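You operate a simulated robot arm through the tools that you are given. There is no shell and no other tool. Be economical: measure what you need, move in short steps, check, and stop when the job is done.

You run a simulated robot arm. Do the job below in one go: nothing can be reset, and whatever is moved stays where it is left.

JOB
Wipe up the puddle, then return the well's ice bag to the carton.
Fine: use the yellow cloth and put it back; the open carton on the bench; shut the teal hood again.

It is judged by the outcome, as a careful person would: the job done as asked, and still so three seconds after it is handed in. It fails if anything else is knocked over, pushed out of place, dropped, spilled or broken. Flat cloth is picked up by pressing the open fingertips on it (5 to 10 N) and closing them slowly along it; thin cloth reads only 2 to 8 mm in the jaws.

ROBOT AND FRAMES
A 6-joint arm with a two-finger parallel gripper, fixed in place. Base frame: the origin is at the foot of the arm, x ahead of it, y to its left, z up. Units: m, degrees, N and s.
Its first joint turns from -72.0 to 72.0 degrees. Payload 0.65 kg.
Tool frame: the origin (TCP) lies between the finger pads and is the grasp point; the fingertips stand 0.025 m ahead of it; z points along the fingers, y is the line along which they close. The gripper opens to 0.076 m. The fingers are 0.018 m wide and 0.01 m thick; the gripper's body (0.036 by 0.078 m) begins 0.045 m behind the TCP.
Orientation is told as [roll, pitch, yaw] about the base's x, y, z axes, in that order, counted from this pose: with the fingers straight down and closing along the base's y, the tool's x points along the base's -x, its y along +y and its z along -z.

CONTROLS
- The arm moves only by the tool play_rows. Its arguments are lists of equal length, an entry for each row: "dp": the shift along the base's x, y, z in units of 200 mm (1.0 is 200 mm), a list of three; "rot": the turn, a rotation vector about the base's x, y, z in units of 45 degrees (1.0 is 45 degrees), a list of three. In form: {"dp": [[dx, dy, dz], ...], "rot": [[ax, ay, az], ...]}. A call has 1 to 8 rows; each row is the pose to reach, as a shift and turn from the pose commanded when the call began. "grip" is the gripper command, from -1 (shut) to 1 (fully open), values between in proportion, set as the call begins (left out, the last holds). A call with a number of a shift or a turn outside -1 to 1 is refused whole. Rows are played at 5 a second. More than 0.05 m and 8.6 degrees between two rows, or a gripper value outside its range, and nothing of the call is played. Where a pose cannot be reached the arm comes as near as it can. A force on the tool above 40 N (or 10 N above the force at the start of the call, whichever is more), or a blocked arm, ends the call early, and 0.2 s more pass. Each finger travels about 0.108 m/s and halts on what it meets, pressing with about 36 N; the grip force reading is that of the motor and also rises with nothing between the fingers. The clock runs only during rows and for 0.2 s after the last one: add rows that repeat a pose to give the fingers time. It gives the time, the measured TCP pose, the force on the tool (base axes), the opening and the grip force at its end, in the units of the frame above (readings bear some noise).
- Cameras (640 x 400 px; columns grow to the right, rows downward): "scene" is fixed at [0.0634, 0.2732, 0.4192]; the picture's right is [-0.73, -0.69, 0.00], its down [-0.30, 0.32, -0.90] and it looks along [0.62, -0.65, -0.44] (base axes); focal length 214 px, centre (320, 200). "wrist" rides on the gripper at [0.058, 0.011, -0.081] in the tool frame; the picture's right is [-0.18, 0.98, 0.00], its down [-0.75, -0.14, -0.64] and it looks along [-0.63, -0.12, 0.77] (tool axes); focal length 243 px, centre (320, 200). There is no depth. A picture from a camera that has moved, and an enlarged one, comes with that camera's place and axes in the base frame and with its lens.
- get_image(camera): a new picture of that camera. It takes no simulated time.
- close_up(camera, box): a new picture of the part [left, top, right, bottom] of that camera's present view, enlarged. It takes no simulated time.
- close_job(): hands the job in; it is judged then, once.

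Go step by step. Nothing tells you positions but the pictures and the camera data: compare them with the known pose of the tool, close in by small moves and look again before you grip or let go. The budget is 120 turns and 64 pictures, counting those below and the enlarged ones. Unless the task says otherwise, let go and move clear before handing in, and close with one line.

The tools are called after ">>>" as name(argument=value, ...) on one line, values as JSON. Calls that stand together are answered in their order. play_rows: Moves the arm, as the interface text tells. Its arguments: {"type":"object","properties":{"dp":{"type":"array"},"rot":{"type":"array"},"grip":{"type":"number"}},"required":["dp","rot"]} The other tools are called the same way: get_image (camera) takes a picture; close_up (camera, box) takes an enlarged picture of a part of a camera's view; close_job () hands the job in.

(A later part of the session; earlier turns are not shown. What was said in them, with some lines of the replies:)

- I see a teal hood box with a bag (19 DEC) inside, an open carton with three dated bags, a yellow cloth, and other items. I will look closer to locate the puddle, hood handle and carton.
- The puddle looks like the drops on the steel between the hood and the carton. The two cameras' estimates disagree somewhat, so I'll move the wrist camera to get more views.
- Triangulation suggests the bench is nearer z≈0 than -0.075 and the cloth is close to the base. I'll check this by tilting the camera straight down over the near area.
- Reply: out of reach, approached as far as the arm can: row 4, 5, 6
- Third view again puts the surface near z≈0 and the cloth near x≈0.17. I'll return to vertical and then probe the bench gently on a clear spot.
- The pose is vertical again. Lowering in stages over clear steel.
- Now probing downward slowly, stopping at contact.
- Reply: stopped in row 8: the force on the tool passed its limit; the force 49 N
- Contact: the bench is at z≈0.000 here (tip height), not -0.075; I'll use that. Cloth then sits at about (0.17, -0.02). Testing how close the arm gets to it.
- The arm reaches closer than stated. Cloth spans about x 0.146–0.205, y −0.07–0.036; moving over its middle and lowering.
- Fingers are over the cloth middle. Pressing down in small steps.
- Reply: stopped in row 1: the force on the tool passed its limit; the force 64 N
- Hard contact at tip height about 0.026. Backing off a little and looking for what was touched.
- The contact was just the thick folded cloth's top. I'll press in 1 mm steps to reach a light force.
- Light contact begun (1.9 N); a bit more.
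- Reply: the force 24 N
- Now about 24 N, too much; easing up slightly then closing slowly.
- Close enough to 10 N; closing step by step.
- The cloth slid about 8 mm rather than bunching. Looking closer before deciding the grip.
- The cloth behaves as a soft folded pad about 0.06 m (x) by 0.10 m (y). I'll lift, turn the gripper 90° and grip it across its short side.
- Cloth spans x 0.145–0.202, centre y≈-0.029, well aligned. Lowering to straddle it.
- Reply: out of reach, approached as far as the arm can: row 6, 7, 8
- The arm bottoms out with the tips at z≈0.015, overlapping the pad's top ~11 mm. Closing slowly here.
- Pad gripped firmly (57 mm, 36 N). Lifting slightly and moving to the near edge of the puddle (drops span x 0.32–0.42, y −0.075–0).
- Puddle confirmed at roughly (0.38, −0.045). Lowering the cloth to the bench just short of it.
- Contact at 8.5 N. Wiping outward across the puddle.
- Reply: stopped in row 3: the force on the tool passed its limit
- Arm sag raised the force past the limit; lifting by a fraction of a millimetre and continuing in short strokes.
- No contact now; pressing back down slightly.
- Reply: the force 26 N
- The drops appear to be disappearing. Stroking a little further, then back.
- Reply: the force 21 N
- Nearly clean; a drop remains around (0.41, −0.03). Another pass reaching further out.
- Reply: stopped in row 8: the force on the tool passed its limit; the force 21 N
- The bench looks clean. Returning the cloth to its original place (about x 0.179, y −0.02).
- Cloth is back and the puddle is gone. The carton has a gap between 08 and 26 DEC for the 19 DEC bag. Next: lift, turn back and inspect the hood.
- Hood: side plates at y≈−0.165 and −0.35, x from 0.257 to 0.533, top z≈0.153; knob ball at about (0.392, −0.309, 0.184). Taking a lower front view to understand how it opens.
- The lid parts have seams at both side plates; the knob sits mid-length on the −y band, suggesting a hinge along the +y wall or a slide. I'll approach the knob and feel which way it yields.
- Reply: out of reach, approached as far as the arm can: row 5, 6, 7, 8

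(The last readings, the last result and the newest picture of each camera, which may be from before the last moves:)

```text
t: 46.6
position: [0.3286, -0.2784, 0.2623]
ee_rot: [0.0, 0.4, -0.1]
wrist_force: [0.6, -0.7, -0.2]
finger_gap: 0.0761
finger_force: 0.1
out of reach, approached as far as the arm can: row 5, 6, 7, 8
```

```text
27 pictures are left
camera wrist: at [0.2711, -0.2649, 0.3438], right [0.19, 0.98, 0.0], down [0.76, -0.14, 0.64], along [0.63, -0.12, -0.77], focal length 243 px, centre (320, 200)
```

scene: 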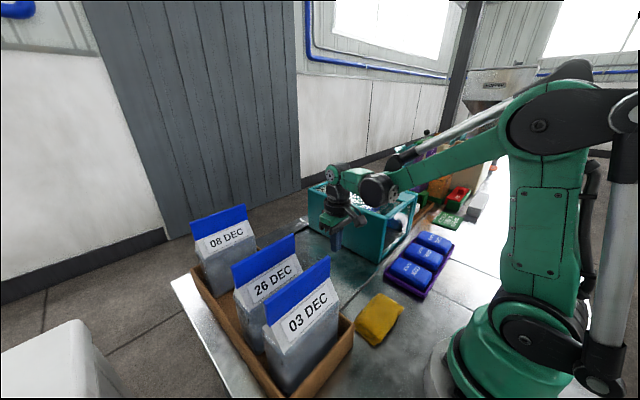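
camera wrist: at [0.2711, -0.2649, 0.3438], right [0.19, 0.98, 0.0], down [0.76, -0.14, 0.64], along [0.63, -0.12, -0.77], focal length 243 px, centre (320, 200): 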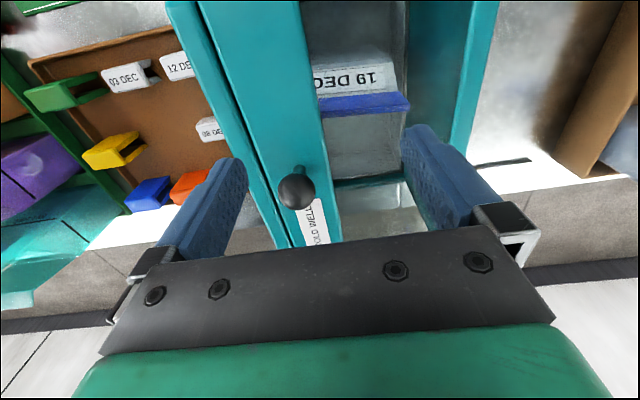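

Vertical reach ends short of the knob (r≈0.50). Tilting the fingers ~38° outward to extend reach.

>>> play_rows(dp=[[0, 0, 0.02], [0, -0.02, 0.02], [0, -0.05, 0.02], [0.0, -0.1, 0.02], [0.0, -0.15, 0.02], [0.0, -0.155, 0.0], [0.0, -0.155, 0.0]], rot=[[0, -0.15, 0], [0, -0.3, 0], [0, -0.45, 0], [0, -0.6, 0], [0, -0.75, 0], [0, -0.84, 0], [0, -0.84, 0]])

>>> play_rows(dp=[[0.04, 0, -0.06], [0.08, 0, -0.12], [0.12, 0, -0.18], [0.12, 0, -0.18]], rot=[[0, 0, 0], [0, 0, 0], [0, 0, 0], [0, 0, 0]])

>>> get_image(camera="wrist")

>>> close_up(camera="scene", box=[300, 110, 460, 235])

```text
t: 48.2
position: [0.3312, -0.3104, 0.2625]
ee_rot: [0.0, -37.5, -0.1]
wrist_force: [0.2, -0.1, -0.7]
finger_gap: 0.076
finger_force: 0.1
```

```text
t: 49.2
position: [0.3548, -0.3117, 0.2253]
ee_rot: [0.1, -37.4, -0.1]
wrist_force: [0.5, 1.1, -0.5]
finger_gap: 0.0757
finger_force: 0.0
```

```text
26 pictures are left
camera wrist: at [0.2583, -0.2983, 0.2559], right [0.15, 0.98, 0.11], down [0.21, -0.14, 0.97], along [0.97, -0.12, -0.22], focal length 243 px, centre (320, 200)
```

wrist: 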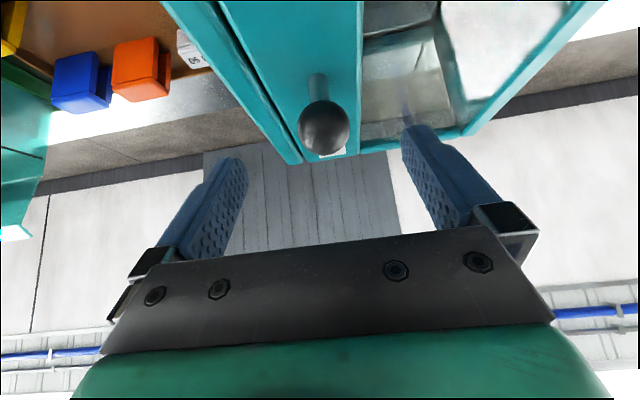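

```text
3.20 times, centred on (380, 172) of scene
camera zoom: at [0.0634, 0.2732, 0.4192], right [-0.73, -0.69, 0.0], down [-0.3, 0.32, -0.9], along [0.62, -0.65, -0.44], focal length 686 px, centre (128, 288)
```

zoom: 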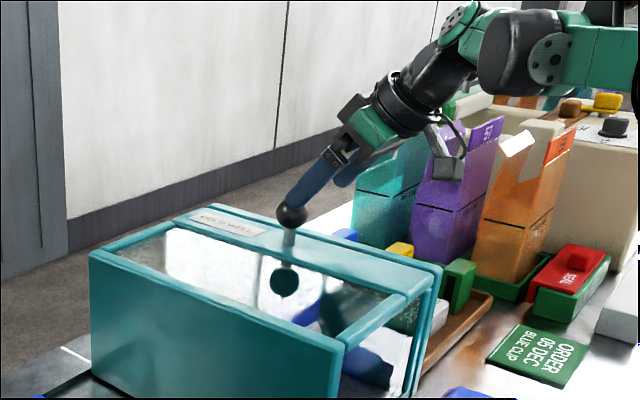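

Ball at about (0.390, −0.308, 0.184). Moving in to straddle it.

>>> play_rows(dp=[[0.045, 0.01, -0.045], [0.09, 0.018, -0.09], [0.135, 0.018, -0.135], [0.18, 0.018, -0.18], [0.18, 0.018, -0.18]], rot=[[0, 0, 0], [0, 0, 0], [0, 0, 0], [0, 0, 0], [0, 0, 0]])

>>> get_image(camera="wrist")

```text
t: 50.4
position: [0.3902, -0.3058, 0.1902]
ee_rot: [0.1, -37.4, -0.1]
wrist_force: [-0.5, 0.5, 0.9]
finger_gap: 0.0761
finger_force: 0.0
```

```text
24 pictures are left
camera wrist: at [0.2953, -0.2941, 0.2195], right [0.15, 0.98, 0.11], down [0.21, -0.14, 0.97], along [0.97, -0.12, -0.22], focal length 243 px, centre (320, 200)
```

wrist: 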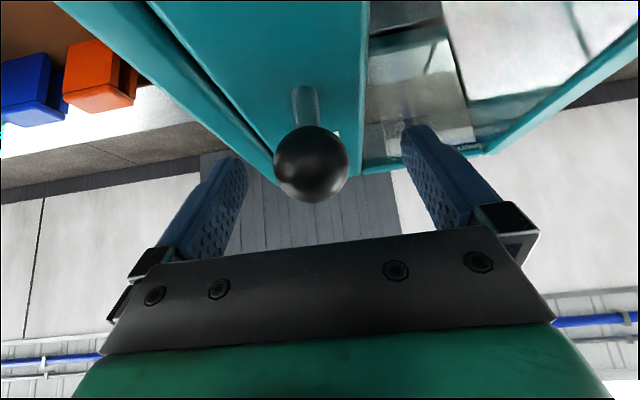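

Well centred; ball is slightly below the TCP. Lowering 4 mm and closing on it.

>>> play_rows(dp=[[0, 0, -0.02], [0, 0, -0.02]], rot=[[0, 0, 0], [0, 0, 0]])

>>> play_rows(dp=[[0, 0, 0], [0, 0, 0], [0, 0, 0]], rot=[[0, 0, 0], [0, 0, 0], [0, 0, 0]], grip=-0.4)

```text
t: 51.0
position: [0.391, -0.3074, 0.1872]
ee_rot: [-0.1, -37.4, -0.1]
wrist_force: [-0.3, 1.1, -0.7]
finger_gap: 0.076
finger_force: 0.1
```

```text
t: 51.8
position: [0.3906, -0.3062, 0.1868]
ee_rot: [0.0, -37.3, -0.2]
wrist_force: [-0.1, -1.4, -3.0]
finger_gap: 0.0314
finger_force: 44.6
```

Knob gripped (31 mm). Testing a small lift.

>>> play_rows(dp=[[0, 0, 0.01], [0, 0, 0.025], [0, 0, 0.025]], rot=[[0, 0, 0], [0, 0, 0], [0, 0, 0]])

```text
t: 52.6
position: [0.3899, -0.3063, 0.1905]
ee_rot: [0.1, -37.2, -0.1]
wrist_force: [-5.4, -1.5, -32.6]
finger_gap: 0.0315
finger_force: 44.4
```

Lift meets strong resistance (33 N), so it probably slides. Undoing and testing sideways.

>>> play_rows(dp=[[0, 0, -0.018], [0, 0, -0.02], [0, 0, -0.02]], rot=[[0, 0, 0], [0, 0, 0], [0, 0, 0]])

>>> play_rows(dp=[[0, 0.01, 0], [0, 0.02, 0], [0, 0.02, 0]], rot=[[0, 0, 0], [0, 0, 0], [0, 0, 0]])

```text
t: 53.4
position: [0.392, -0.3059, 0.1875]
ee_rot: [0.0, -37.6, -0.2]
wrist_force: [0.2, -3.3, 34.2]
finger_gap: 0.0318
finger_force: 45.0
```

```text
t: 54.2
position: [0.392, -0.3031, 0.1879]
ee_rot: [0.1, -37.5, 0.0]
wrist_force: [15.3, 0.7, 31.5]
finger_gap: 0.0318
finger_force: 44.7
```

+y moves freely (y force ~1 N). Relaxing z and continuing +y.

>>> play_rows(dp=[[0, 0, 0.009], [0, 0.02, 0.009], [0, 0.04, 0.009], [0, 0.06, 0.009], [0, 0.06, 0.009]], rot=[[0, 0, 0], [0, 0, 0], [0, 0, 0], [0, 0, 0], [0, 0, 0]])

>>> close_up(camera="scene", box=[300, 130, 450, 265])

```text
t: 55.4
position: [0.3908, -0.2891, 0.1892]
ee_rot: [0.1, -37.3, -0.2]
wrist_force: [15.5, -0.4, -31.5]
finger_gap: 0.0313
finger_force: 45.4
```

```text
2.96 times, centred on (375, 198) of scene
camera zoom: at [0.0635, 0.2731, 0.4192], right [-0.73, -0.69, 0.0], down [-0.3, 0.32, -0.9], along [0.62, -0.65, -0.44], focal length 636 px, centre (157, 207)
```

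zoom: 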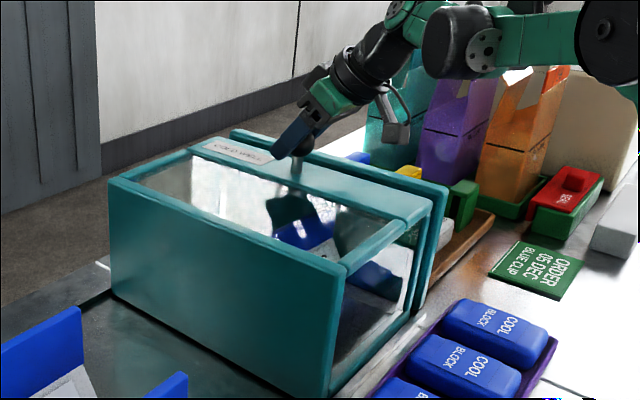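

It slides in +y — the band has moved away from the outer −y plate. Easing z by 1 mm and continuing.

>>> play_rows(dp=[[-0.003, 0, -0.0045], [-0.003, 0.05, -0.0045], [-0.003, 0.1, -0.0045], [-0.003, 0.15, -0.0045], [-0.003, 0.2, -0.0045], [-0.003, 0.2, -0.0045]], rot=[[0, 0, 0], [0, 0, 0], [0, 0, 0], [0, 0, 0], [0, 0, 0], [0, 0, 0]])

>>> close_up(camera="scene", box=[300, 130, 450, 265])

```text
t: 56.8
position: [0.3904, -0.2508, 0.1894]
ee_rot: [0.0, -37.4, -0.1]
wrist_force: [9.5, 0.1, 2.3]
finger_gap: 0.0314
finger_force: 44.5
```

```text
2.96 times, centred on (375, 198) of scene
camera zoom: at [0.0634, 0.2732, 0.4191], right [-0.73, -0.69, 0.0], down [-0.3, 0.32, -0.9], along [0.62, -0.65, -0.44], focal length 636 px, centre (157, 207)
```

zoom: 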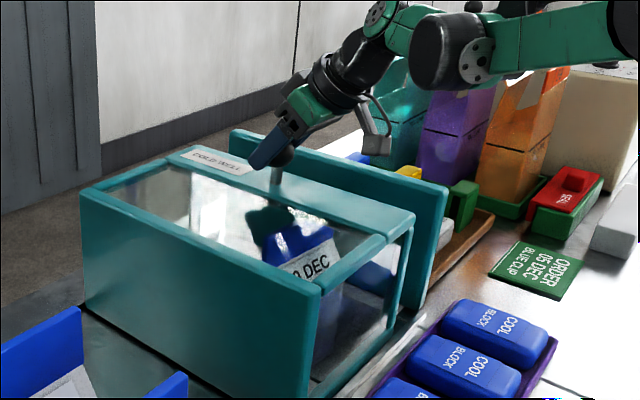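

The whole hood shell slides toward +y, leaving the fixed −y plate, with free space up to the carton (y≈0.059). Continuing, to about 0.12 total shift.

>>> play_rows(dp=[[-0.003, 0.05, 0], [-0.003, 0.1, 0], [-0.003, 0.15, 0], [-0.003, 0.2, 0], [-0.003, 0.25, 0], [-0.003, 0.3, 0], [-0.003, 0.3, 0]], rot=[[0, 0, 0], [0, 0, 0], [0, 0, 0], [0, 0, 0], [0, 0, 0], [0, 0, 0], [0, 0, 0]])

>>> get_image(camera="scene")

```text
t: 58.4
position: [0.3906, -0.1889, 0.1894]
ee_rot: [0.0, -37.6, 0.0]
wrist_force: [16.3, 0.1, 14.9]
finger_gap: 0.0317
finger_force: 44.0
```

```text
21 pictures are left
```

scene: 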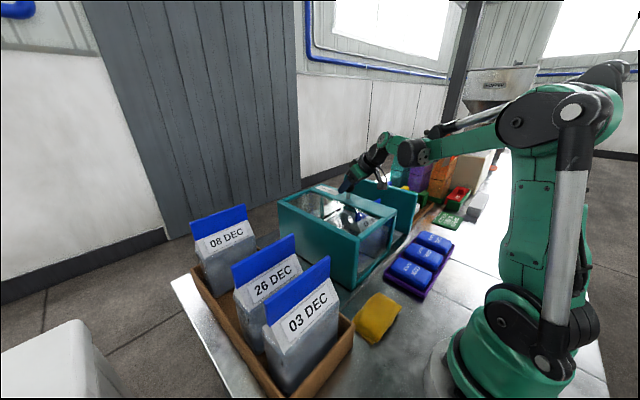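

Still clear of cloth and carton. Sliding another 45 mm.

>>> play_rows(dp=[[-0.003, 0.05, 0], [-0.003, 0.1, 0], [-0.003, 0.15, 0], [-0.003, 0.2, 0], [-0.003, 0.225, 0], [-0.003, 0.225, 0]], rot=[[0, 0, 0], [0, 0, 0], [0, 0, 0], [0, 0, 0], [0, 0, 0], [0, 0, 0]])

>>> close_up(camera="scene", box=[220, 150, 460, 310])

```text
t: 59.8
position: [0.3889, -0.1448, 0.1901]
ee_rot: [0.2, -37.2, -0.1]
wrist_force: [17.1, -1.2, -27.3]
finger_gap: 0.0316
finger_force: 44.7
```

```text
2.50 times, centred on (340, 230) of scene
camera zoom: at [0.0635, 0.2732, 0.4192], right [-0.73, -0.69, 0.0], down [-0.3, 0.32, -0.9], along [0.62, -0.65, -0.44], focal length 536 px, centre (270, 125)
```

zoom: 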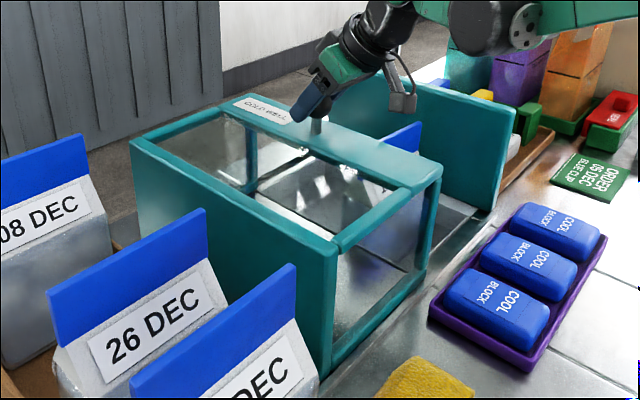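

Bag's blue top now stands free between hood and the fixed plate. Releasing the knob and backing off.

>>> play_rows(dp=[[0, 0, 0], [0, 0, 0], [0, 0, 0], [-0.08, 0, 0.1], [-0.16, 0, 0.2], [-0.24, -0.1, 0.35], [-0.3, -0.25, 0.5], [-0.3, -0.25, 0.5]], rot=[[0, 0, 0], [0, 0, 0], [0, 0, 0], [0, 0, 0], [0, 0, 0], [0, 0, 0], [0, 0, 0], [0, 0, 0]], grip=1)

>>> play_rows(dp=[[-0.05, -0.1, 0], [-0.1, -0.2, 0], [-0.15, -0.3, 0], [-0.2, -0.4, 0], [-0.2, -0.4, 0], [-0.2, -0.4, 0]], rot=[[0, 0.17, 0], [0, 0.34, 0], [0, 0.51, 0], [0, 0.68, 0], [0, 0.83, 0], [0, 0.83, 0]])

>>> get_image(camera="wrist")

```text
t: 61.6
position: [0.3288, -0.1951, 0.2882]
ee_rot: [0.0, -37.5, -0.1]
wrist_force: [0.4, -0.3, 0.6]
finger_gap: 0.076
finger_force: 0.1
```

```text
t: 63.0
position: [0.2895, -0.2749, 0.288]
ee_rot: [0.0, 0.0, 0.0]
wrist_force: [0.2, 0.5, 0.1]
finger_gap: 0.0763
finger_force: 0.1
```

```text
19 pictures are left
camera wrist: at [0.2308, -0.2631, 0.3693], right [0.19, 0.98, 0.0], down [0.75, -0.14, 0.64], along [0.63, -0.12, -0.77], focal length 243 px, centre (320, 200)
```

wrist: 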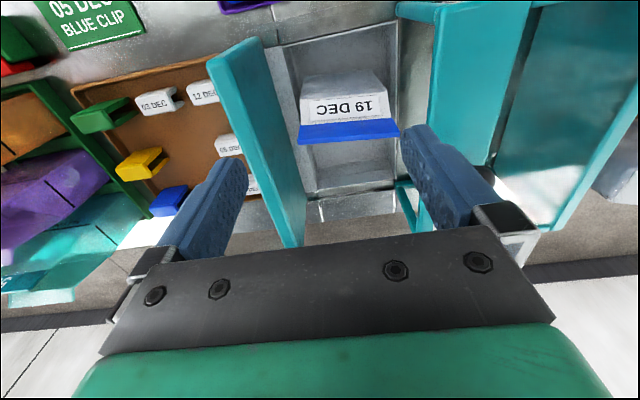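

Bag exposed. Enlarging to measure its header.

>>> close_up(camera="wrist", box=[260, 10, 440, 220])

>>> close_up(camera="scene", box=[320, 160, 440, 260])

```text
1.90 times, centred on (350, 115) of wrist
camera zoom: at [0.2308, -0.2631, 0.3693], right [0.19, 0.98, 0.0], down [0.75, -0.14, 0.64], along [0.63, -0.12, -0.77], focal length 462 px, centre (263, 362)
```

zoom: 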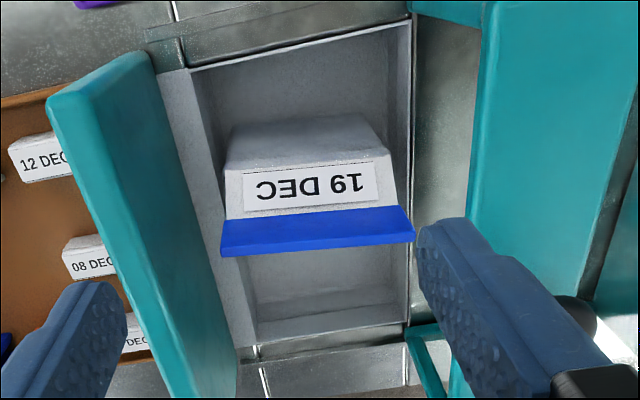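

```text
4.00 times, centred on (380, 210) of scene
camera zoom: at [0.0634, 0.2732, 0.4192], right [-0.73, -0.69, 0.0], down [-0.3, 0.32, -0.9], along [0.62, -0.65, -0.44], focal length 858 px, centre (80, 160)
```

zoom: 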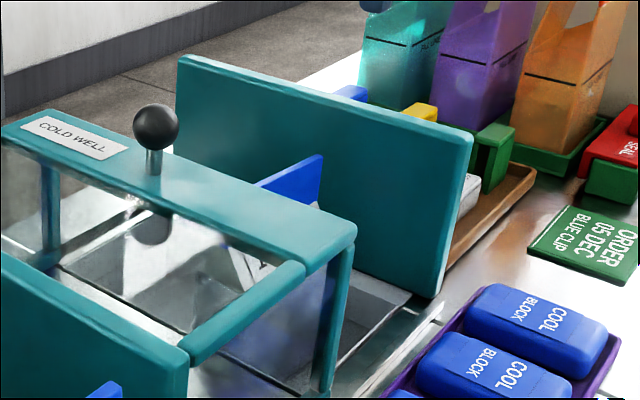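

Header: top z≈0.116, centre about (0.358, −0.255), running along y with ~6° skew. Turning the gripper to yaw ≈85° to pinch it across its thickness.

>>> play_rows(dp=[[0.05, 0.02, -0.05], [0.1, 0.05, -0.1], [0.15, 0.1, -0.15], [0.2, 0.1, -0.2], [0.25, 0.1, -0.25], [0.28, 0.1, -0.3], [0.28, 0.1, -0.35], [0.28, 0.1, -0.4]], rot=[[0, 0, 0.12], [0, 0, 0.25], [0, 0, 0.38], [0, 0, 0.51], [0, 0, 0.64], [0, 0, 0.77], [0, 0, 0.9], [0, 0, 1]])

>>> play_rows(dp=[[0.02, 0, 0], [0.03, 0, 0], [0.04, 0, 0], [0.05, 0, 0], [0.06, 0, 0], [0.06, 0, 0], [0.06, 0, 0]], rot=[[0, 0, 0.18], [0, 0, 0.36], [0, 0, 0.54], [0, 0, 0.72], [0, 0, 0.87], [0, 0, 0.89], [0, 0, 0.89]])

>>> get_image(camera="wrist")

```text
t: 64.8
position: [0.3444, -0.255, 0.2083]
ee_rot: [0.0, -0.1, 45.1]
wrist_force: [-0.4, -1.4, 0.3]
finger_gap: 0.0758
finger_force: 0.0
```

```text
t: 66.4
position: [0.3572, -0.2546, 0.2101]
ee_rot: [0.0, 0.0, 85.1]
wrist_force: [0.2, -0.1, -0.3]
finger_gap: 0.0757
finger_force: 0.1
```

```text
16 pictures are left
camera wrist: at [0.3407, -0.3105, 0.2901], right [-0.96, 0.27, 0.0], down [0.21, 0.74, 0.64], along [0.17, 0.62, -0.77], focal length 243 px, centre (320, 200)
```

wrist: 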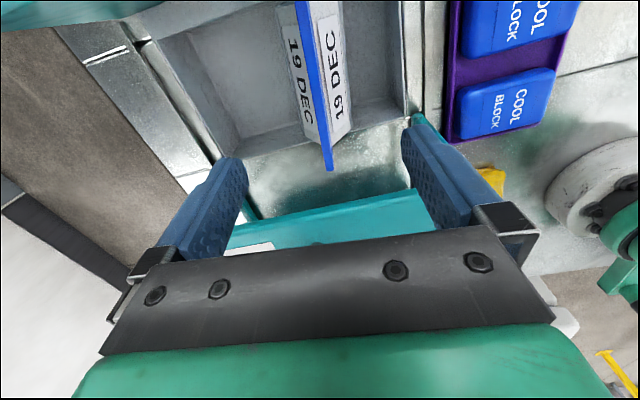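

The header is centred under the jaws. Lowering to TCP z≈0.106.

>>> play_rows(dp=[[0, 0, -0.1], [0, 0, -0.2], [0, 0, -0.3], [0, 0, -0.38], [0, 0, -0.45], [0, 0, -0.5], [0, 0, -0.52], [0, 0, -0.52]], rot=[[0, 0, 0], [0, 0, 0], [0, 0, 0], [0, 0, 0], [0, 0, 0], [0, 0, 0], [0, 0, 0], [0, 0, 0]])

>>> get_image(camera="wrist")

```text
t: 68.2
position: [0.3564, -0.2553, 0.1047]
ee_rot: [0.0, -0.1, 85.0]
wrist_force: [0.7, 0.1, -0.2]
finger_gap: 0.076
finger_force: 0.1
```

```text
15 pictures are left
camera wrist: at [0.34, -0.3106, 0.1869], right [-0.96, 0.27, 0.0], down [0.21, 0.74, 0.64], along [0.17, 0.62, -0.77], focal length 243 px, centre (320, 200)
```

wrist: 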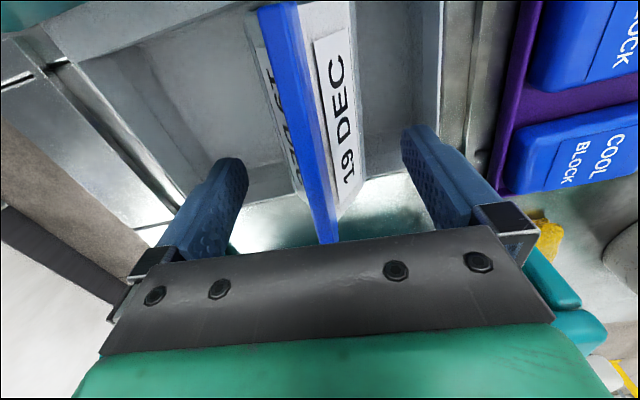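

Header lies between the fingers. Closing in two steps.

>>> play_rows(dp=[[0, 0, 0], [0, 0, 0]], rot=[[0, 0, 0], [0, 0, 0]], grip=-0.3)

>>> play_rows(dp=[[0, 0, 0], [0, 0, 0], [0, 0, 0]], rot=[[0, 0, 0], [0, 0, 0], [0, 0, 0]], grip=-1)

```text
t: 68.8
position: [0.3563, -0.2559, 0.1073]
ee_rot: [0.0, -0.1, 84.9]
wrist_force: [0.2, -0.1, -0.4]
finger_gap: 0.0267
finger_force: 0.1
```

```text
t: 69.6
position: [0.3553, -0.2547, 0.1062]
ee_rot: [0.0, -0.1, 85.1]
wrist_force: [-0.3, -0.6, 0.2]
finger_gap: 0.0067
finger_force: 29.3
```

Header pinched (6.7 mm). The well is a recess (floor about −0.075), so the bag is ~0.19 m tall. Lifting straight out first.

>>> play_rows(dp=[[0, 0, 0.06], [0, 0, 0.14], [0, 0, 0.22], [0, 0, 0.3], [0, 0, 0.38], [0, 0, 0.46], [0, 0, 0.54], [0, 0, 0.58]], rot=[[0, 0, 0], [0, 0, 0], [0, 0, 0], [0, 0, 0], [0, 0, 0], [0, 0, 0], [0, 0, 0], [0, 0, 0]])

>>> get_image(camera="scene")

```text
t: 71.4
position: [0.3568, -0.2537, 0.2207]
ee_rot: [0.0, -0.2, 85.2]
wrist_force: [-0.4, -0.3, -3.6]
finger_gap: 0.0066
finger_force: 29.3
```

```text
14 pictures are left
```

scene: 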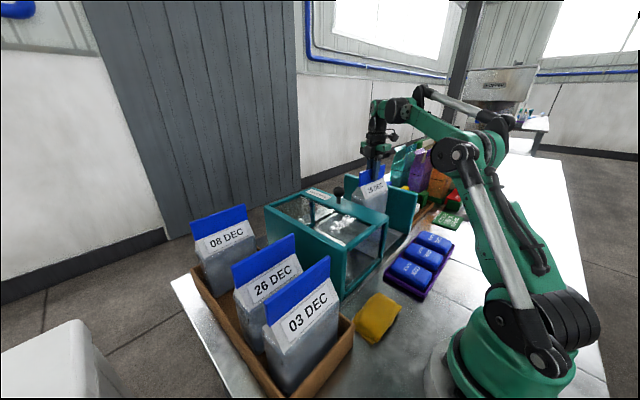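

Bag is out, weight ~0.37 kg. Drawing in toward the base and raising to clear the hood.

>>> play_rows(dp=[[-0.1, 0, 0.05], [-0.2, 0, 0.15], [-0.3, 0.02, 0.28], [-0.38, 0.04, 0.42], [-0.42, 0.05, 0.58], [-0.42, 0.05, 0.72], [-0.42, 0.05, 0.75], [-0.42, 0.05, 0.75]], rot=[[0, 0, 0.02], [0, 0, 0.04], [0, 0, 0.06], [0, 0, 0.08], [0, 0, 0.1], [0, 0, 0.11], [0, 0, 0.11], [0, 0, 0.11]])

>>> get_image(camera="scene")

```text
t: 73.2
position: [0.2595, -0.2321, 0.3494]
ee_rot: [0.0, -0.1, 90.1]
wrist_force: [0.4, 0.0, -3.1]
finger_gap: 0.0068
finger_force: 29.5
out of reach, approached as far as the arm can: row 6, 7, 8
```

```text
13 pictures are left
```

scene: 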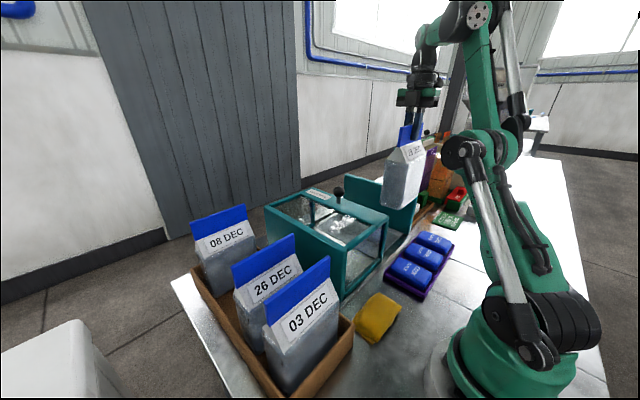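

Reach limit found (r≈0.35 at z≈0.35). I'll pull slightly closer, rise, and cross over the hood on the base side of the knob.

>>> play_rows(dp=[[-0.06, 0.02, 0.02], [-0.12, 0.05, 0.05], [-0.12, 0.05, 0.06], [-0.09, 0.2, 0.06], [-0.06, 0.38, 0.06], [-0.03, 0.56, 0.06], [0.0, 0.74, 0.06], [0.0, 0.74, 0.06]], rot=[[0, 0, 0], [0, 0, 0], [0, 0, 0], [0, 0, 0], [0, 0, 0], [0, 0, 0], [0, 0, 0], [0, 0, 0]])

>>> get_image(camera="scene")

```text
t: 75.0
position: [0.2582, -0.083, 0.361]
ee_rot: [0.0, -0.1, 89.8]
wrist_force: [-0.8, 0.8, -3.3]
finger_gap: 0.0064
finger_force: 29.2
out of reach, approached as far as the arm can: row 2, 3, 4, 5
```

```text
12 pictures are left
```

scene: 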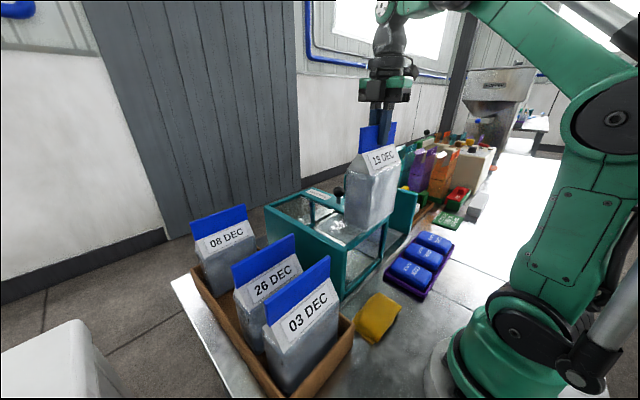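

Clear of the hood. Moving on to y≈0.

>>> play_rows(dp=[[0.02, 0.15, 0.01], [0.04, 0.3, 0.015], [0.06, 0.42, 0.02], [0.06, 0.42, 0.02]], rot=[[0, 0, 0], [0, 0, 0], [0, 0, 0], [0, 0, 0]])

>>> play_rows(dp=[[0.04, 0, 0], [0.1, 0, 0], [0.18, 0, 0], [0.26, 0, 0], [0.34, 0, 0], [0.42, 0, 0], [0.45, 0, 0], [0.45, 0, 0]], rot=[[0, -0.1, 0], [0, -0.2, 0], [0, -0.3, 0], [0, -0.38, 0], [0, -0.45, 0], [0, -0.45, 0], [0, -0.45, 0], [0, -0.45, 0]])

>>> get_image(camera="scene")

```text
t: 76.0
position: [0.2713, 0.0021, 0.3658]
ee_rot: [0.0, -0.1, 89.9]
wrist_force: [0.2, 0.2, -3.5]
finger_gap: 0.0069
finger_force: 29.6
```

```text
t: 77.8
position: [0.3615, -0.0001, 0.3639]
ee_rot: [-20.3, -0.1, 89.9]
wrist_force: [-0.8, 0.0, -4.2]
finger_gap: 0.0068
finger_force: 29.1
```

```text
11 pictures are left
```

scene: 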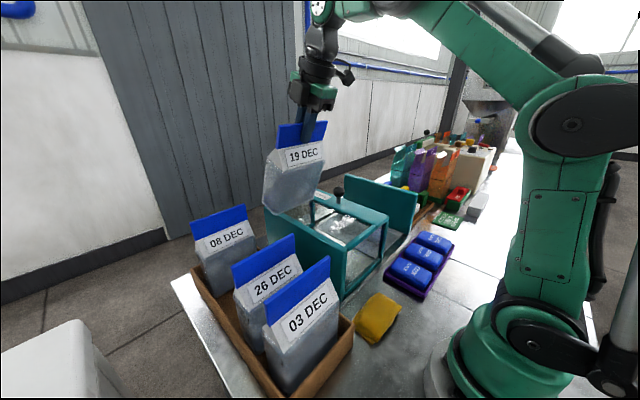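

Tilting works. Moving sideways over the slot between 08 and 26 DEC.

>>> play_rows(dp=[[0, 0.12, 0], [0, 0.24, 0], [0, 0.36, 0], [0, 0.48, 0], [0, 0.6, 0], [0, 0.685, 0], [0, 0.685, 0]], rot=[[0, 0, 0], [0, 0, 0], [0, 0, 0], [0, 0, 0], [0, 0, 0], [0, 0, 0], [0, 0, 0]])

>>> get_image(camera="scene")

>>> get_image(camera="wrist")

```text
t: 79.4
position: [0.3622, 0.1372, 0.3635]
ee_rot: [-20.3, -0.1, 89.9]
wrist_force: [-0.4, -0.8, -3.6]
finger_gap: 0.0069
finger_force: 29.0
```

```text
10 pictures are left
```

scene: 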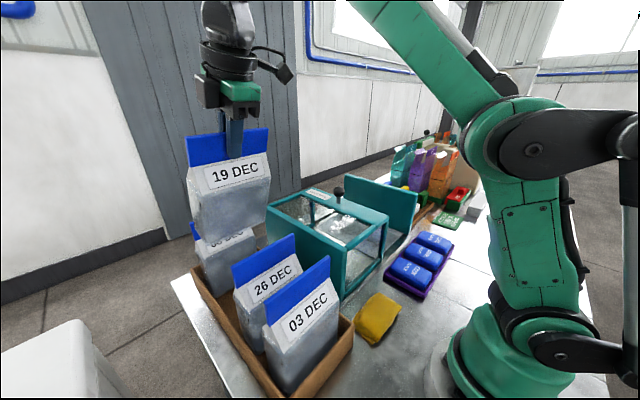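

```text
9 pictures are left
camera wrist: at [0.3235, 0.0811, 0.4347], right [-0.92, 0.19, -0.34], down [-0.09, 0.75, 0.65], along [0.38, 0.63, -0.68], focal length 243 px, centre (320, 200)
```

wrist: 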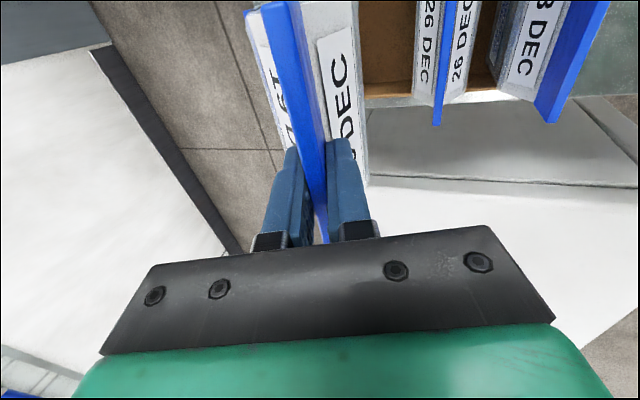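

Measured header positions confirm the slot centre x≈0.395, y≈0.137. Lowering while returning the bag to vertical.

>>> play_rows(dp=[[0.01, 0, -0.05], [0.02, 0, -0.11], [0.03, 0, -0.165], [0.06, 0, -0.24], [0.1, 0, -0.32], [0.14, 0, -0.39], [0.165, 0, -0.46], [0.165, 0, -0.47]], rot=[[0, 0.08, 0], [0, 0.16, 0], [0, 0.225, 0], [0, 0.29, 0], [0, 0.35, 0], [0, 0.41, 0], [0, 0.45, 0], [0, 0.45, 0]])

>>> get_image(camera="scene")

```text
t: 81.2
position: [0.3934, 0.1394, 0.2685]
ee_rot: [0.0, 0.0, 89.9]
wrist_force: [-0.9, -0.5, -3.7]
finger_gap: 0.0069
finger_force: 29.1
```

```text
8 pictures are left
```

scene: 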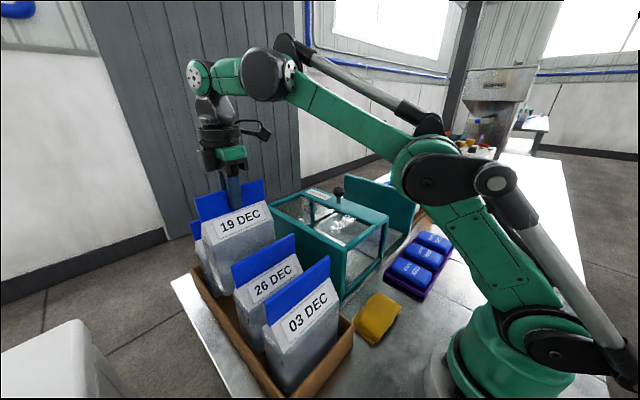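

Vertical over the slot. Lowering, slow at the end.

>>> play_rows(dp=[[0, 0, -0.08], [0, 0, -0.16], [0, 0, -0.23], [0, 0, -0.29], [0, 0, -0.33], [0, 0, -0.36], [0, 0, -0.375], [0, 0, -0.375]], rot=[[0, 0, 0], [0, 0, 0], [0, 0, 0], [0, 0, 0], [0, 0, 0], [0, 0, 0], [0, 0, 0], [0, 0, 0]])

>>> play_rows(dp=[[0, 0, -0.01], [0, 0, -0.02], [0, 0, -0.025], [0, 0, -0.025]], rot=[[0, 0, 0], [0, 0, 0], [0, 0, 0], [0, 0, 0]])

>>> get_image(camera="scene")

```text
t: 83.0
position: [0.3939, 0.1389, 0.1946]
ee_rot: [0.0, -0.1, 89.8]
wrist_force: [0.8, 0.9, -4.7]
finger_gap: 0.0067
finger_force: 29.1
```

```text
t: 84.0
position: [0.3952, 0.1385, 0.1891]
ee_rot: [0.0, 0.0, 89.9]
wrist_force: [0.2, -0.9, -4.0]
finger_gap: 0.0068
finger_force: 29.6
```

```text
7 pictures are left
```

scene: 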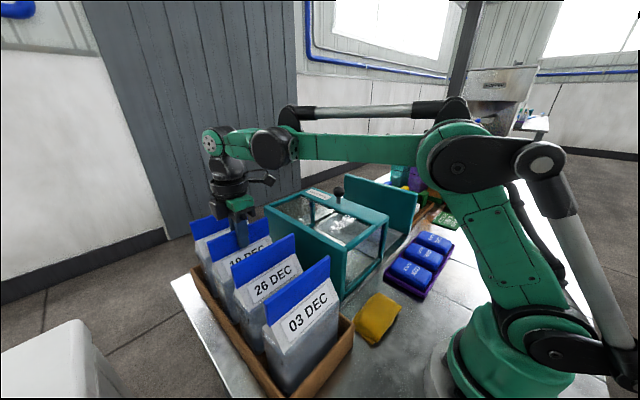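

In line with the others; stepping down by 1 mm until the weight transfers.

>>> play_rows(dp=[[0, 0, -0.005], [0, 0, -0.01], [0, 0, -0.015], [0, 0, -0.015]], rot=[[0, 0, 0], [0, 0, 0], [0, 0, 0], [0, 0, 0]])

```text
t: 85.0
position: [0.394, 0.1369, 0.1854]
ee_rot: [0.1, -0.1, 89.9]
wrist_force: [0.2, 1.1, 14.3]
finger_gap: 0.0067
finger_force: 29.0
```

Bag is seated on the carton floor. Opening partly and lifting clear.

>>> play_rows(dp=[[0, 0, 0.005], [0, 0, 0.005], [0, 0, 0.005], [0, 0, 0.08], [0, 0, 0.18], [0, 0, 0.3], [0, 0, 0.38], [0, 0, 0.38]], rot=[[0, 0, 0], [0, 0, 0], [0, 0, 0], [0, 0, 0], [0, 0, 0], [0, 0, 0], [0, 0, 0], [0, 0, 0]], grip=-0.3)

>>> close_up(camera="scene", box=[160, 150, 440, 340])

```text
t: 86.8
position: [0.3943, 0.1373, 0.2629]
ee_rot: [0.0, 0.0, 89.9]
wrist_force: [0.4, 0.4, 0.7]
finger_gap: 0.0265
finger_force: 0.2
```

```text
2.11 times, centred on (300, 245) of scene
camera zoom: at [0.0634, 0.2732, 0.4192], right [-0.73, -0.69, 0.0], down [-0.3, 0.32, -0.9], along [0.62, -0.65, -0.44], focal length 452 px, centre (362, 105)
```

zoom: 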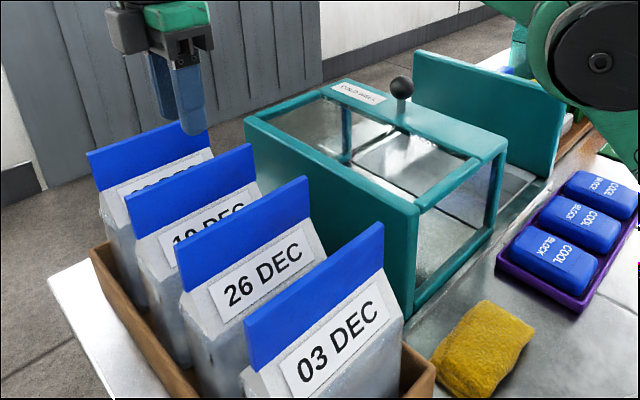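

The 19 DEC bag stands in line in the carton. Now heading back to the knob (about (0.389, −0.145, 0.183)) to shut the hood.

>>> play_rows(dp=[[-0.05, -0.05, 0.05], [-0.1, -0.15, 0.1], [-0.17, -0.3, 0.15], [-0.25, -0.45, 0.15], [-0.33, -0.6, 0.15], [-0.4, -0.75, 0.15], [-0.45, -0.9, 0.15], [-0.45, -0.95, 0.15]], rot=[[0, 0, -0.12], [0, 0, -0.25], [0, 0, -0.38], [0, 0, -0.51], [0, 0, -0.64], [0, 0, -0.77], [0, 0, -0.9], [0, 0, -1]], grip=1)

>>> play_rows(dp=[[0, -0.06, 0], [0.0, -0.12, 0], [0.0, -0.18, 0], [0.0, -0.24, 0], [0.0, -0.3, 0], [0.0, -0.38, 0], [0.0, -0.45, 0], [0.0, -0.46, 0]], rot=[[0, 0, -0.12], [0, 0, -0.25], [0, 0, -0.38], [0, 0, -0.51], [0, 0, -0.64], [0, 0, -0.77], [0, 0, -0.9], [0, 0, -1]])

>>> play_rows(dp=[[0, 0, 0], [0, 0, 0], [0, 0, -0.03], [0.05, 0, -0.08], [0.1, 0, -0.14], [0.15, 0, -0.2], [0.2, 0, -0.25], [0.2, 0, -0.25]], rot=[[0, -0.15, 0], [0, -0.3, 0], [0, -0.45, 0], [0, -0.6, 0], [0, -0.75, 0], [0, -0.83, 0], [0, -0.83, 0], [0, -0.83, 0]])

>>> get_image(camera="wrist")

```text
t: 88.6
position: [0.3037, -0.0514, 0.2919]
ee_rot: [0.0, -0.1, 44.9]
wrist_force: [0.4, 0.3, -0.8]
finger_gap: 0.0762
finger_force: 0.1
```

```text
t: 90.4
position: [0.3039, -0.1434, 0.2925]
ee_rot: [-0.1, 0.0, -0.2]
wrist_force: [0.9, -0.2, -0.2]
finger_gap: 0.0762
finger_force: 0.1
```

```text
t: 92.2
position: [0.3444, -0.1462, 0.241]
ee_rot: [0.0, -37.4, -0.2]
wrist_force: [0.8, 0.2, 0.2]
finger_gap: 0.0756
finger_force: 0.1
```

```text
5 pictures are left
camera wrist: at [0.2499, -0.1324, 0.2701], right [0.15, 0.98, 0.11], down [0.21, -0.14, 0.97], along [0.97, -0.12, -0.22], focal length 243 px, centre (320, 200)
```

wrist: 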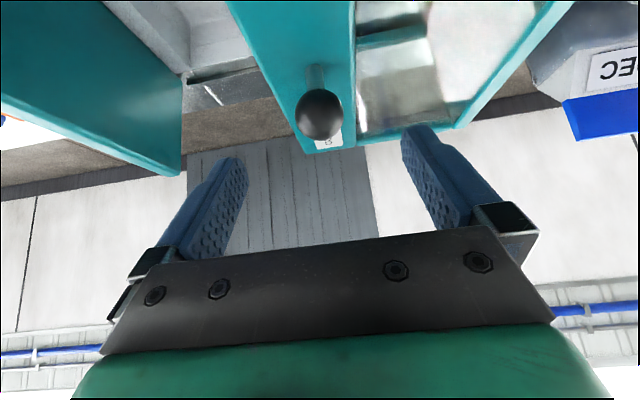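

Ball at (0.389, −0.145). Moving in and gripping.

>>> play_rows(dp=[[0.05, 0, -0.06], [0.1, 0.003, -0.12], [0.15, 0.005, -0.18], [0.2, 0.005, -0.23], [0.228, 0.005, -0.268], [0.228, 0.005, -0.268]], rot=[[0, 0, 0], [0, 0, 0], [0, 0, 0], [0, 0, 0], [0, 0, 0], [0, 0, 0]])

>>> play_rows(dp=[[0, 0, 0], [0, 0, 0], [0, 0, 0]], rot=[[0, 0, 0], [0, 0, 0], [0, 0, 0]], grip=-0.4)

```text
t: 93.6
position: [0.3909, -0.1434, 0.1894]
ee_rot: [0.0, -37.3, 0.0]
wrist_force: [0.4, -0.8, -0.4]
finger_gap: 0.0761
finger_force: 0.0
```

```text
t: 94.4
position: [0.3908, -0.1431, 0.1897]
ee_rot: [0.1, -37.4, 0.0]
wrist_force: [3.4, 1.3, -4.4]
finger_gap: 0.0315
finger_force: 44.8
```

Gripped. Sliding the hood back in −y.

>>> play_rows(dp=[[0, -0.05, 0], [0, -0.12, 0], [0, -0.2, 0], [0, -0.28, 0], [0, -0.36, 0], [0, -0.44, 0], [0, -0.5, 0], [0, -0.5, 0]], rot=[[0, 0, 0], [0, 0, 0], [0, 0, 0], [0, 0, 0], [0, 0, 0], [0, 0, 0], [0, 0, 0], [0, 0, 0]])

>>> play_rows(dp=[[0, -0.05, 0], [0, -0.1, 0], [0, -0.15, 0], [0, -0.2, 0], [0, -0.25, 0], [0, -0.28, 0], [0, -0.295, 0], [0, -0.295, 0]], rot=[[0, 0, 0], [0, 0, 0], [0, 0, 0], [0, 0, 0], [0, 0, 0], [0, 0, 0], [0, 0, 0], [0, 0, 0]])

```text
t: 96.2
position: [0.3919, -0.2423, 0.1908]
ee_rot: [0.1, -37.4, -0.1]
wrist_force: [29.8, 1.1, -8.5]
finger_gap: 0.0313
finger_force: 44.7
```

```text
t: 98.0
position: [0.3901, -0.3017, 0.1898]
ee_rot: [0.0, -37.5, -0.2]
wrist_force: [-3.3, 0.2, 39.2]
finger_gap: 0.0317
finger_force: 44.5
```

Nearly closed; easing z and pushing the last millimetres until it meets its stop.

>>> play_rows(dp=[[0, 0, 0.005], [0, -0.01, 0.005], [0, -0.02, 0.005], [0, -0.028, 0.005], [0, -0.028, 0.005]], rot=[[0, 0, 0], [0, 0, 0], [0, 0, 0], [0, 0, 0], [0, 0, 0]])

>>> close_up(camera="scene", box=[300, 155, 430, 265])

```text
t: 99.2
position: [0.3892, -0.3093, 0.1892]
ee_rot: [-0.1, -37.3, 0.0]
wrist_force: [-6.7, 0.1, 5.8]
finger_gap: 0.0313
finger_force: 44.3
```

```text
3.64 times, centred on (365, 210) of scene
camera zoom: at [0.0634, 0.2732, 0.4191], right [-0.73, -0.69, 0.0], down [-0.3, 0.32, -0.9], along [0.62, -0.65, -0.44], focal length 780 px, centre (156, 164)
```

zoom: 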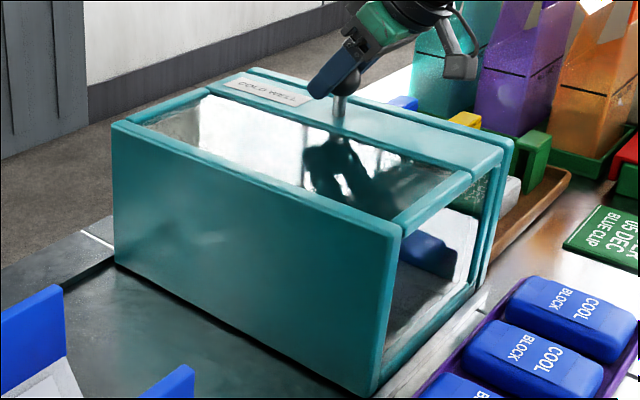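

It matches the original closed picture. One more tiny push to confirm the stop.

>>> play_rows(dp=[[0, -0.006, 0], [0, -0.01, 0], [0, -0.01, 0]], rot=[[0, 0, 0], [0, 0, 0], [0, 0, 0]])

```text
t: 100.0
position: [0.3889, -0.3096, 0.1902]
ee_rot: [0.3, -37.3, -0.1]
wrist_force: [-20.7, 22.7, -13.5]
finger_gap: 0.0315
finger_force: 44.7
```

The stop is reached (22 N against −y). Releasing and backing away.

>>> play_rows(dp=[[0, 0.01, 0], [0, 0.01, 0]], rot=[[0, 0, 0], [0, 0, 0]])

>>> play_rows(dp=[[0, 0, 0], [0, 0, 0], [0, 0, 0], [-0.08, 0, 0.1], [-0.16, 0, 0.2], [-0.3, 0.05, 0.35], [-0.45, 0.15, 0.5], [-0.55, 0.2, 0.55]], rot=[[0, 0, 0], [0, 0, 0], [0, 0, 0], [0, 0, 0], [0, 0, 0], [0, 0, 0], [0, 0.15, 0], [0, 0.3, 0]], grip=1)

>>> play_rows(dp=[[0, 0, 0], [0, 0.05, 0], [0, 0.1, 0.0], [0, 0.1, 0], [0, 0.1, 0]], rot=[[0, 0.15, 0], [0, 0.3, 0], [0, 0.45, 0], [0, 0.53, 0], [0, 0.53, 0]])

>>> get_image(camera="scene")

>>> get_image(camera="wrist")

```text
t: 100.6
position: [0.3907, -0.3086, 0.188]
ee_rot: [0.0, -37.5, -0.1]
wrist_force: [10.1, -2.3, -18.7]
finger_gap: 0.0312
finger_force: 44.7
```

```text
t: 102.4
position: [0.28, -0.2663, 0.3005]
ee_rot: [0.0, -23.9, -0.1]
wrist_force: [-0.1, 0.2, -0.2]
finger_gap: 0.0762
finger_force: 0.0
```

```text
t: 103.6
position: [0.2794, -0.2467, 0.2991]
ee_rot: [-0.1, -0.1, -0.1]
wrist_force: [0.0, -0.2, 0.1]
finger_gap: 0.0761
finger_force: 0.0
```

```text
3 pictures are left
```

scene: 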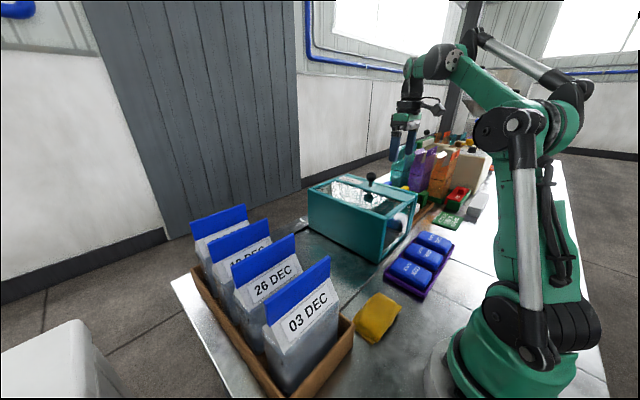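

```text
2 pictures are left
camera wrist: at [0.2213, -0.2353, 0.3805], right [0.19, 0.98, 0.0], down [0.75, -0.14, 0.64], along [0.63, -0.12, -0.77], focal length 243 px, centre (320, 200)
```

wrist: 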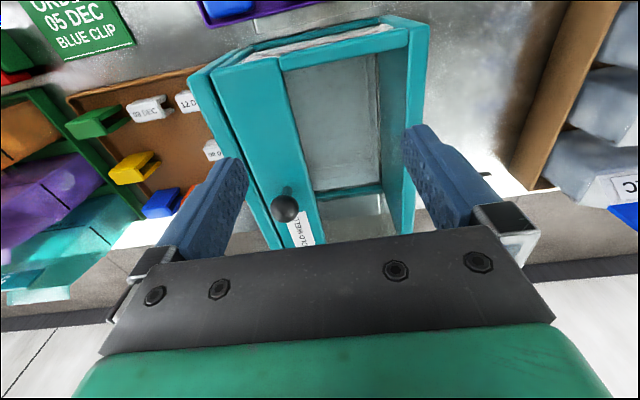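

Hood is shut, the well is empty, the 19 DEC bag stands in the carton, the cloth is back, the bench is clean, and the arm is clear. Handing in.

>>> close_job()

```text
The job is handed in.
```

The puddle is wiped up, the yellow cloth is back in its place, the well's 19 DEC ice bag is standing in the carton between 08 and 26 DEC, and the teal hood is shut against its stop.
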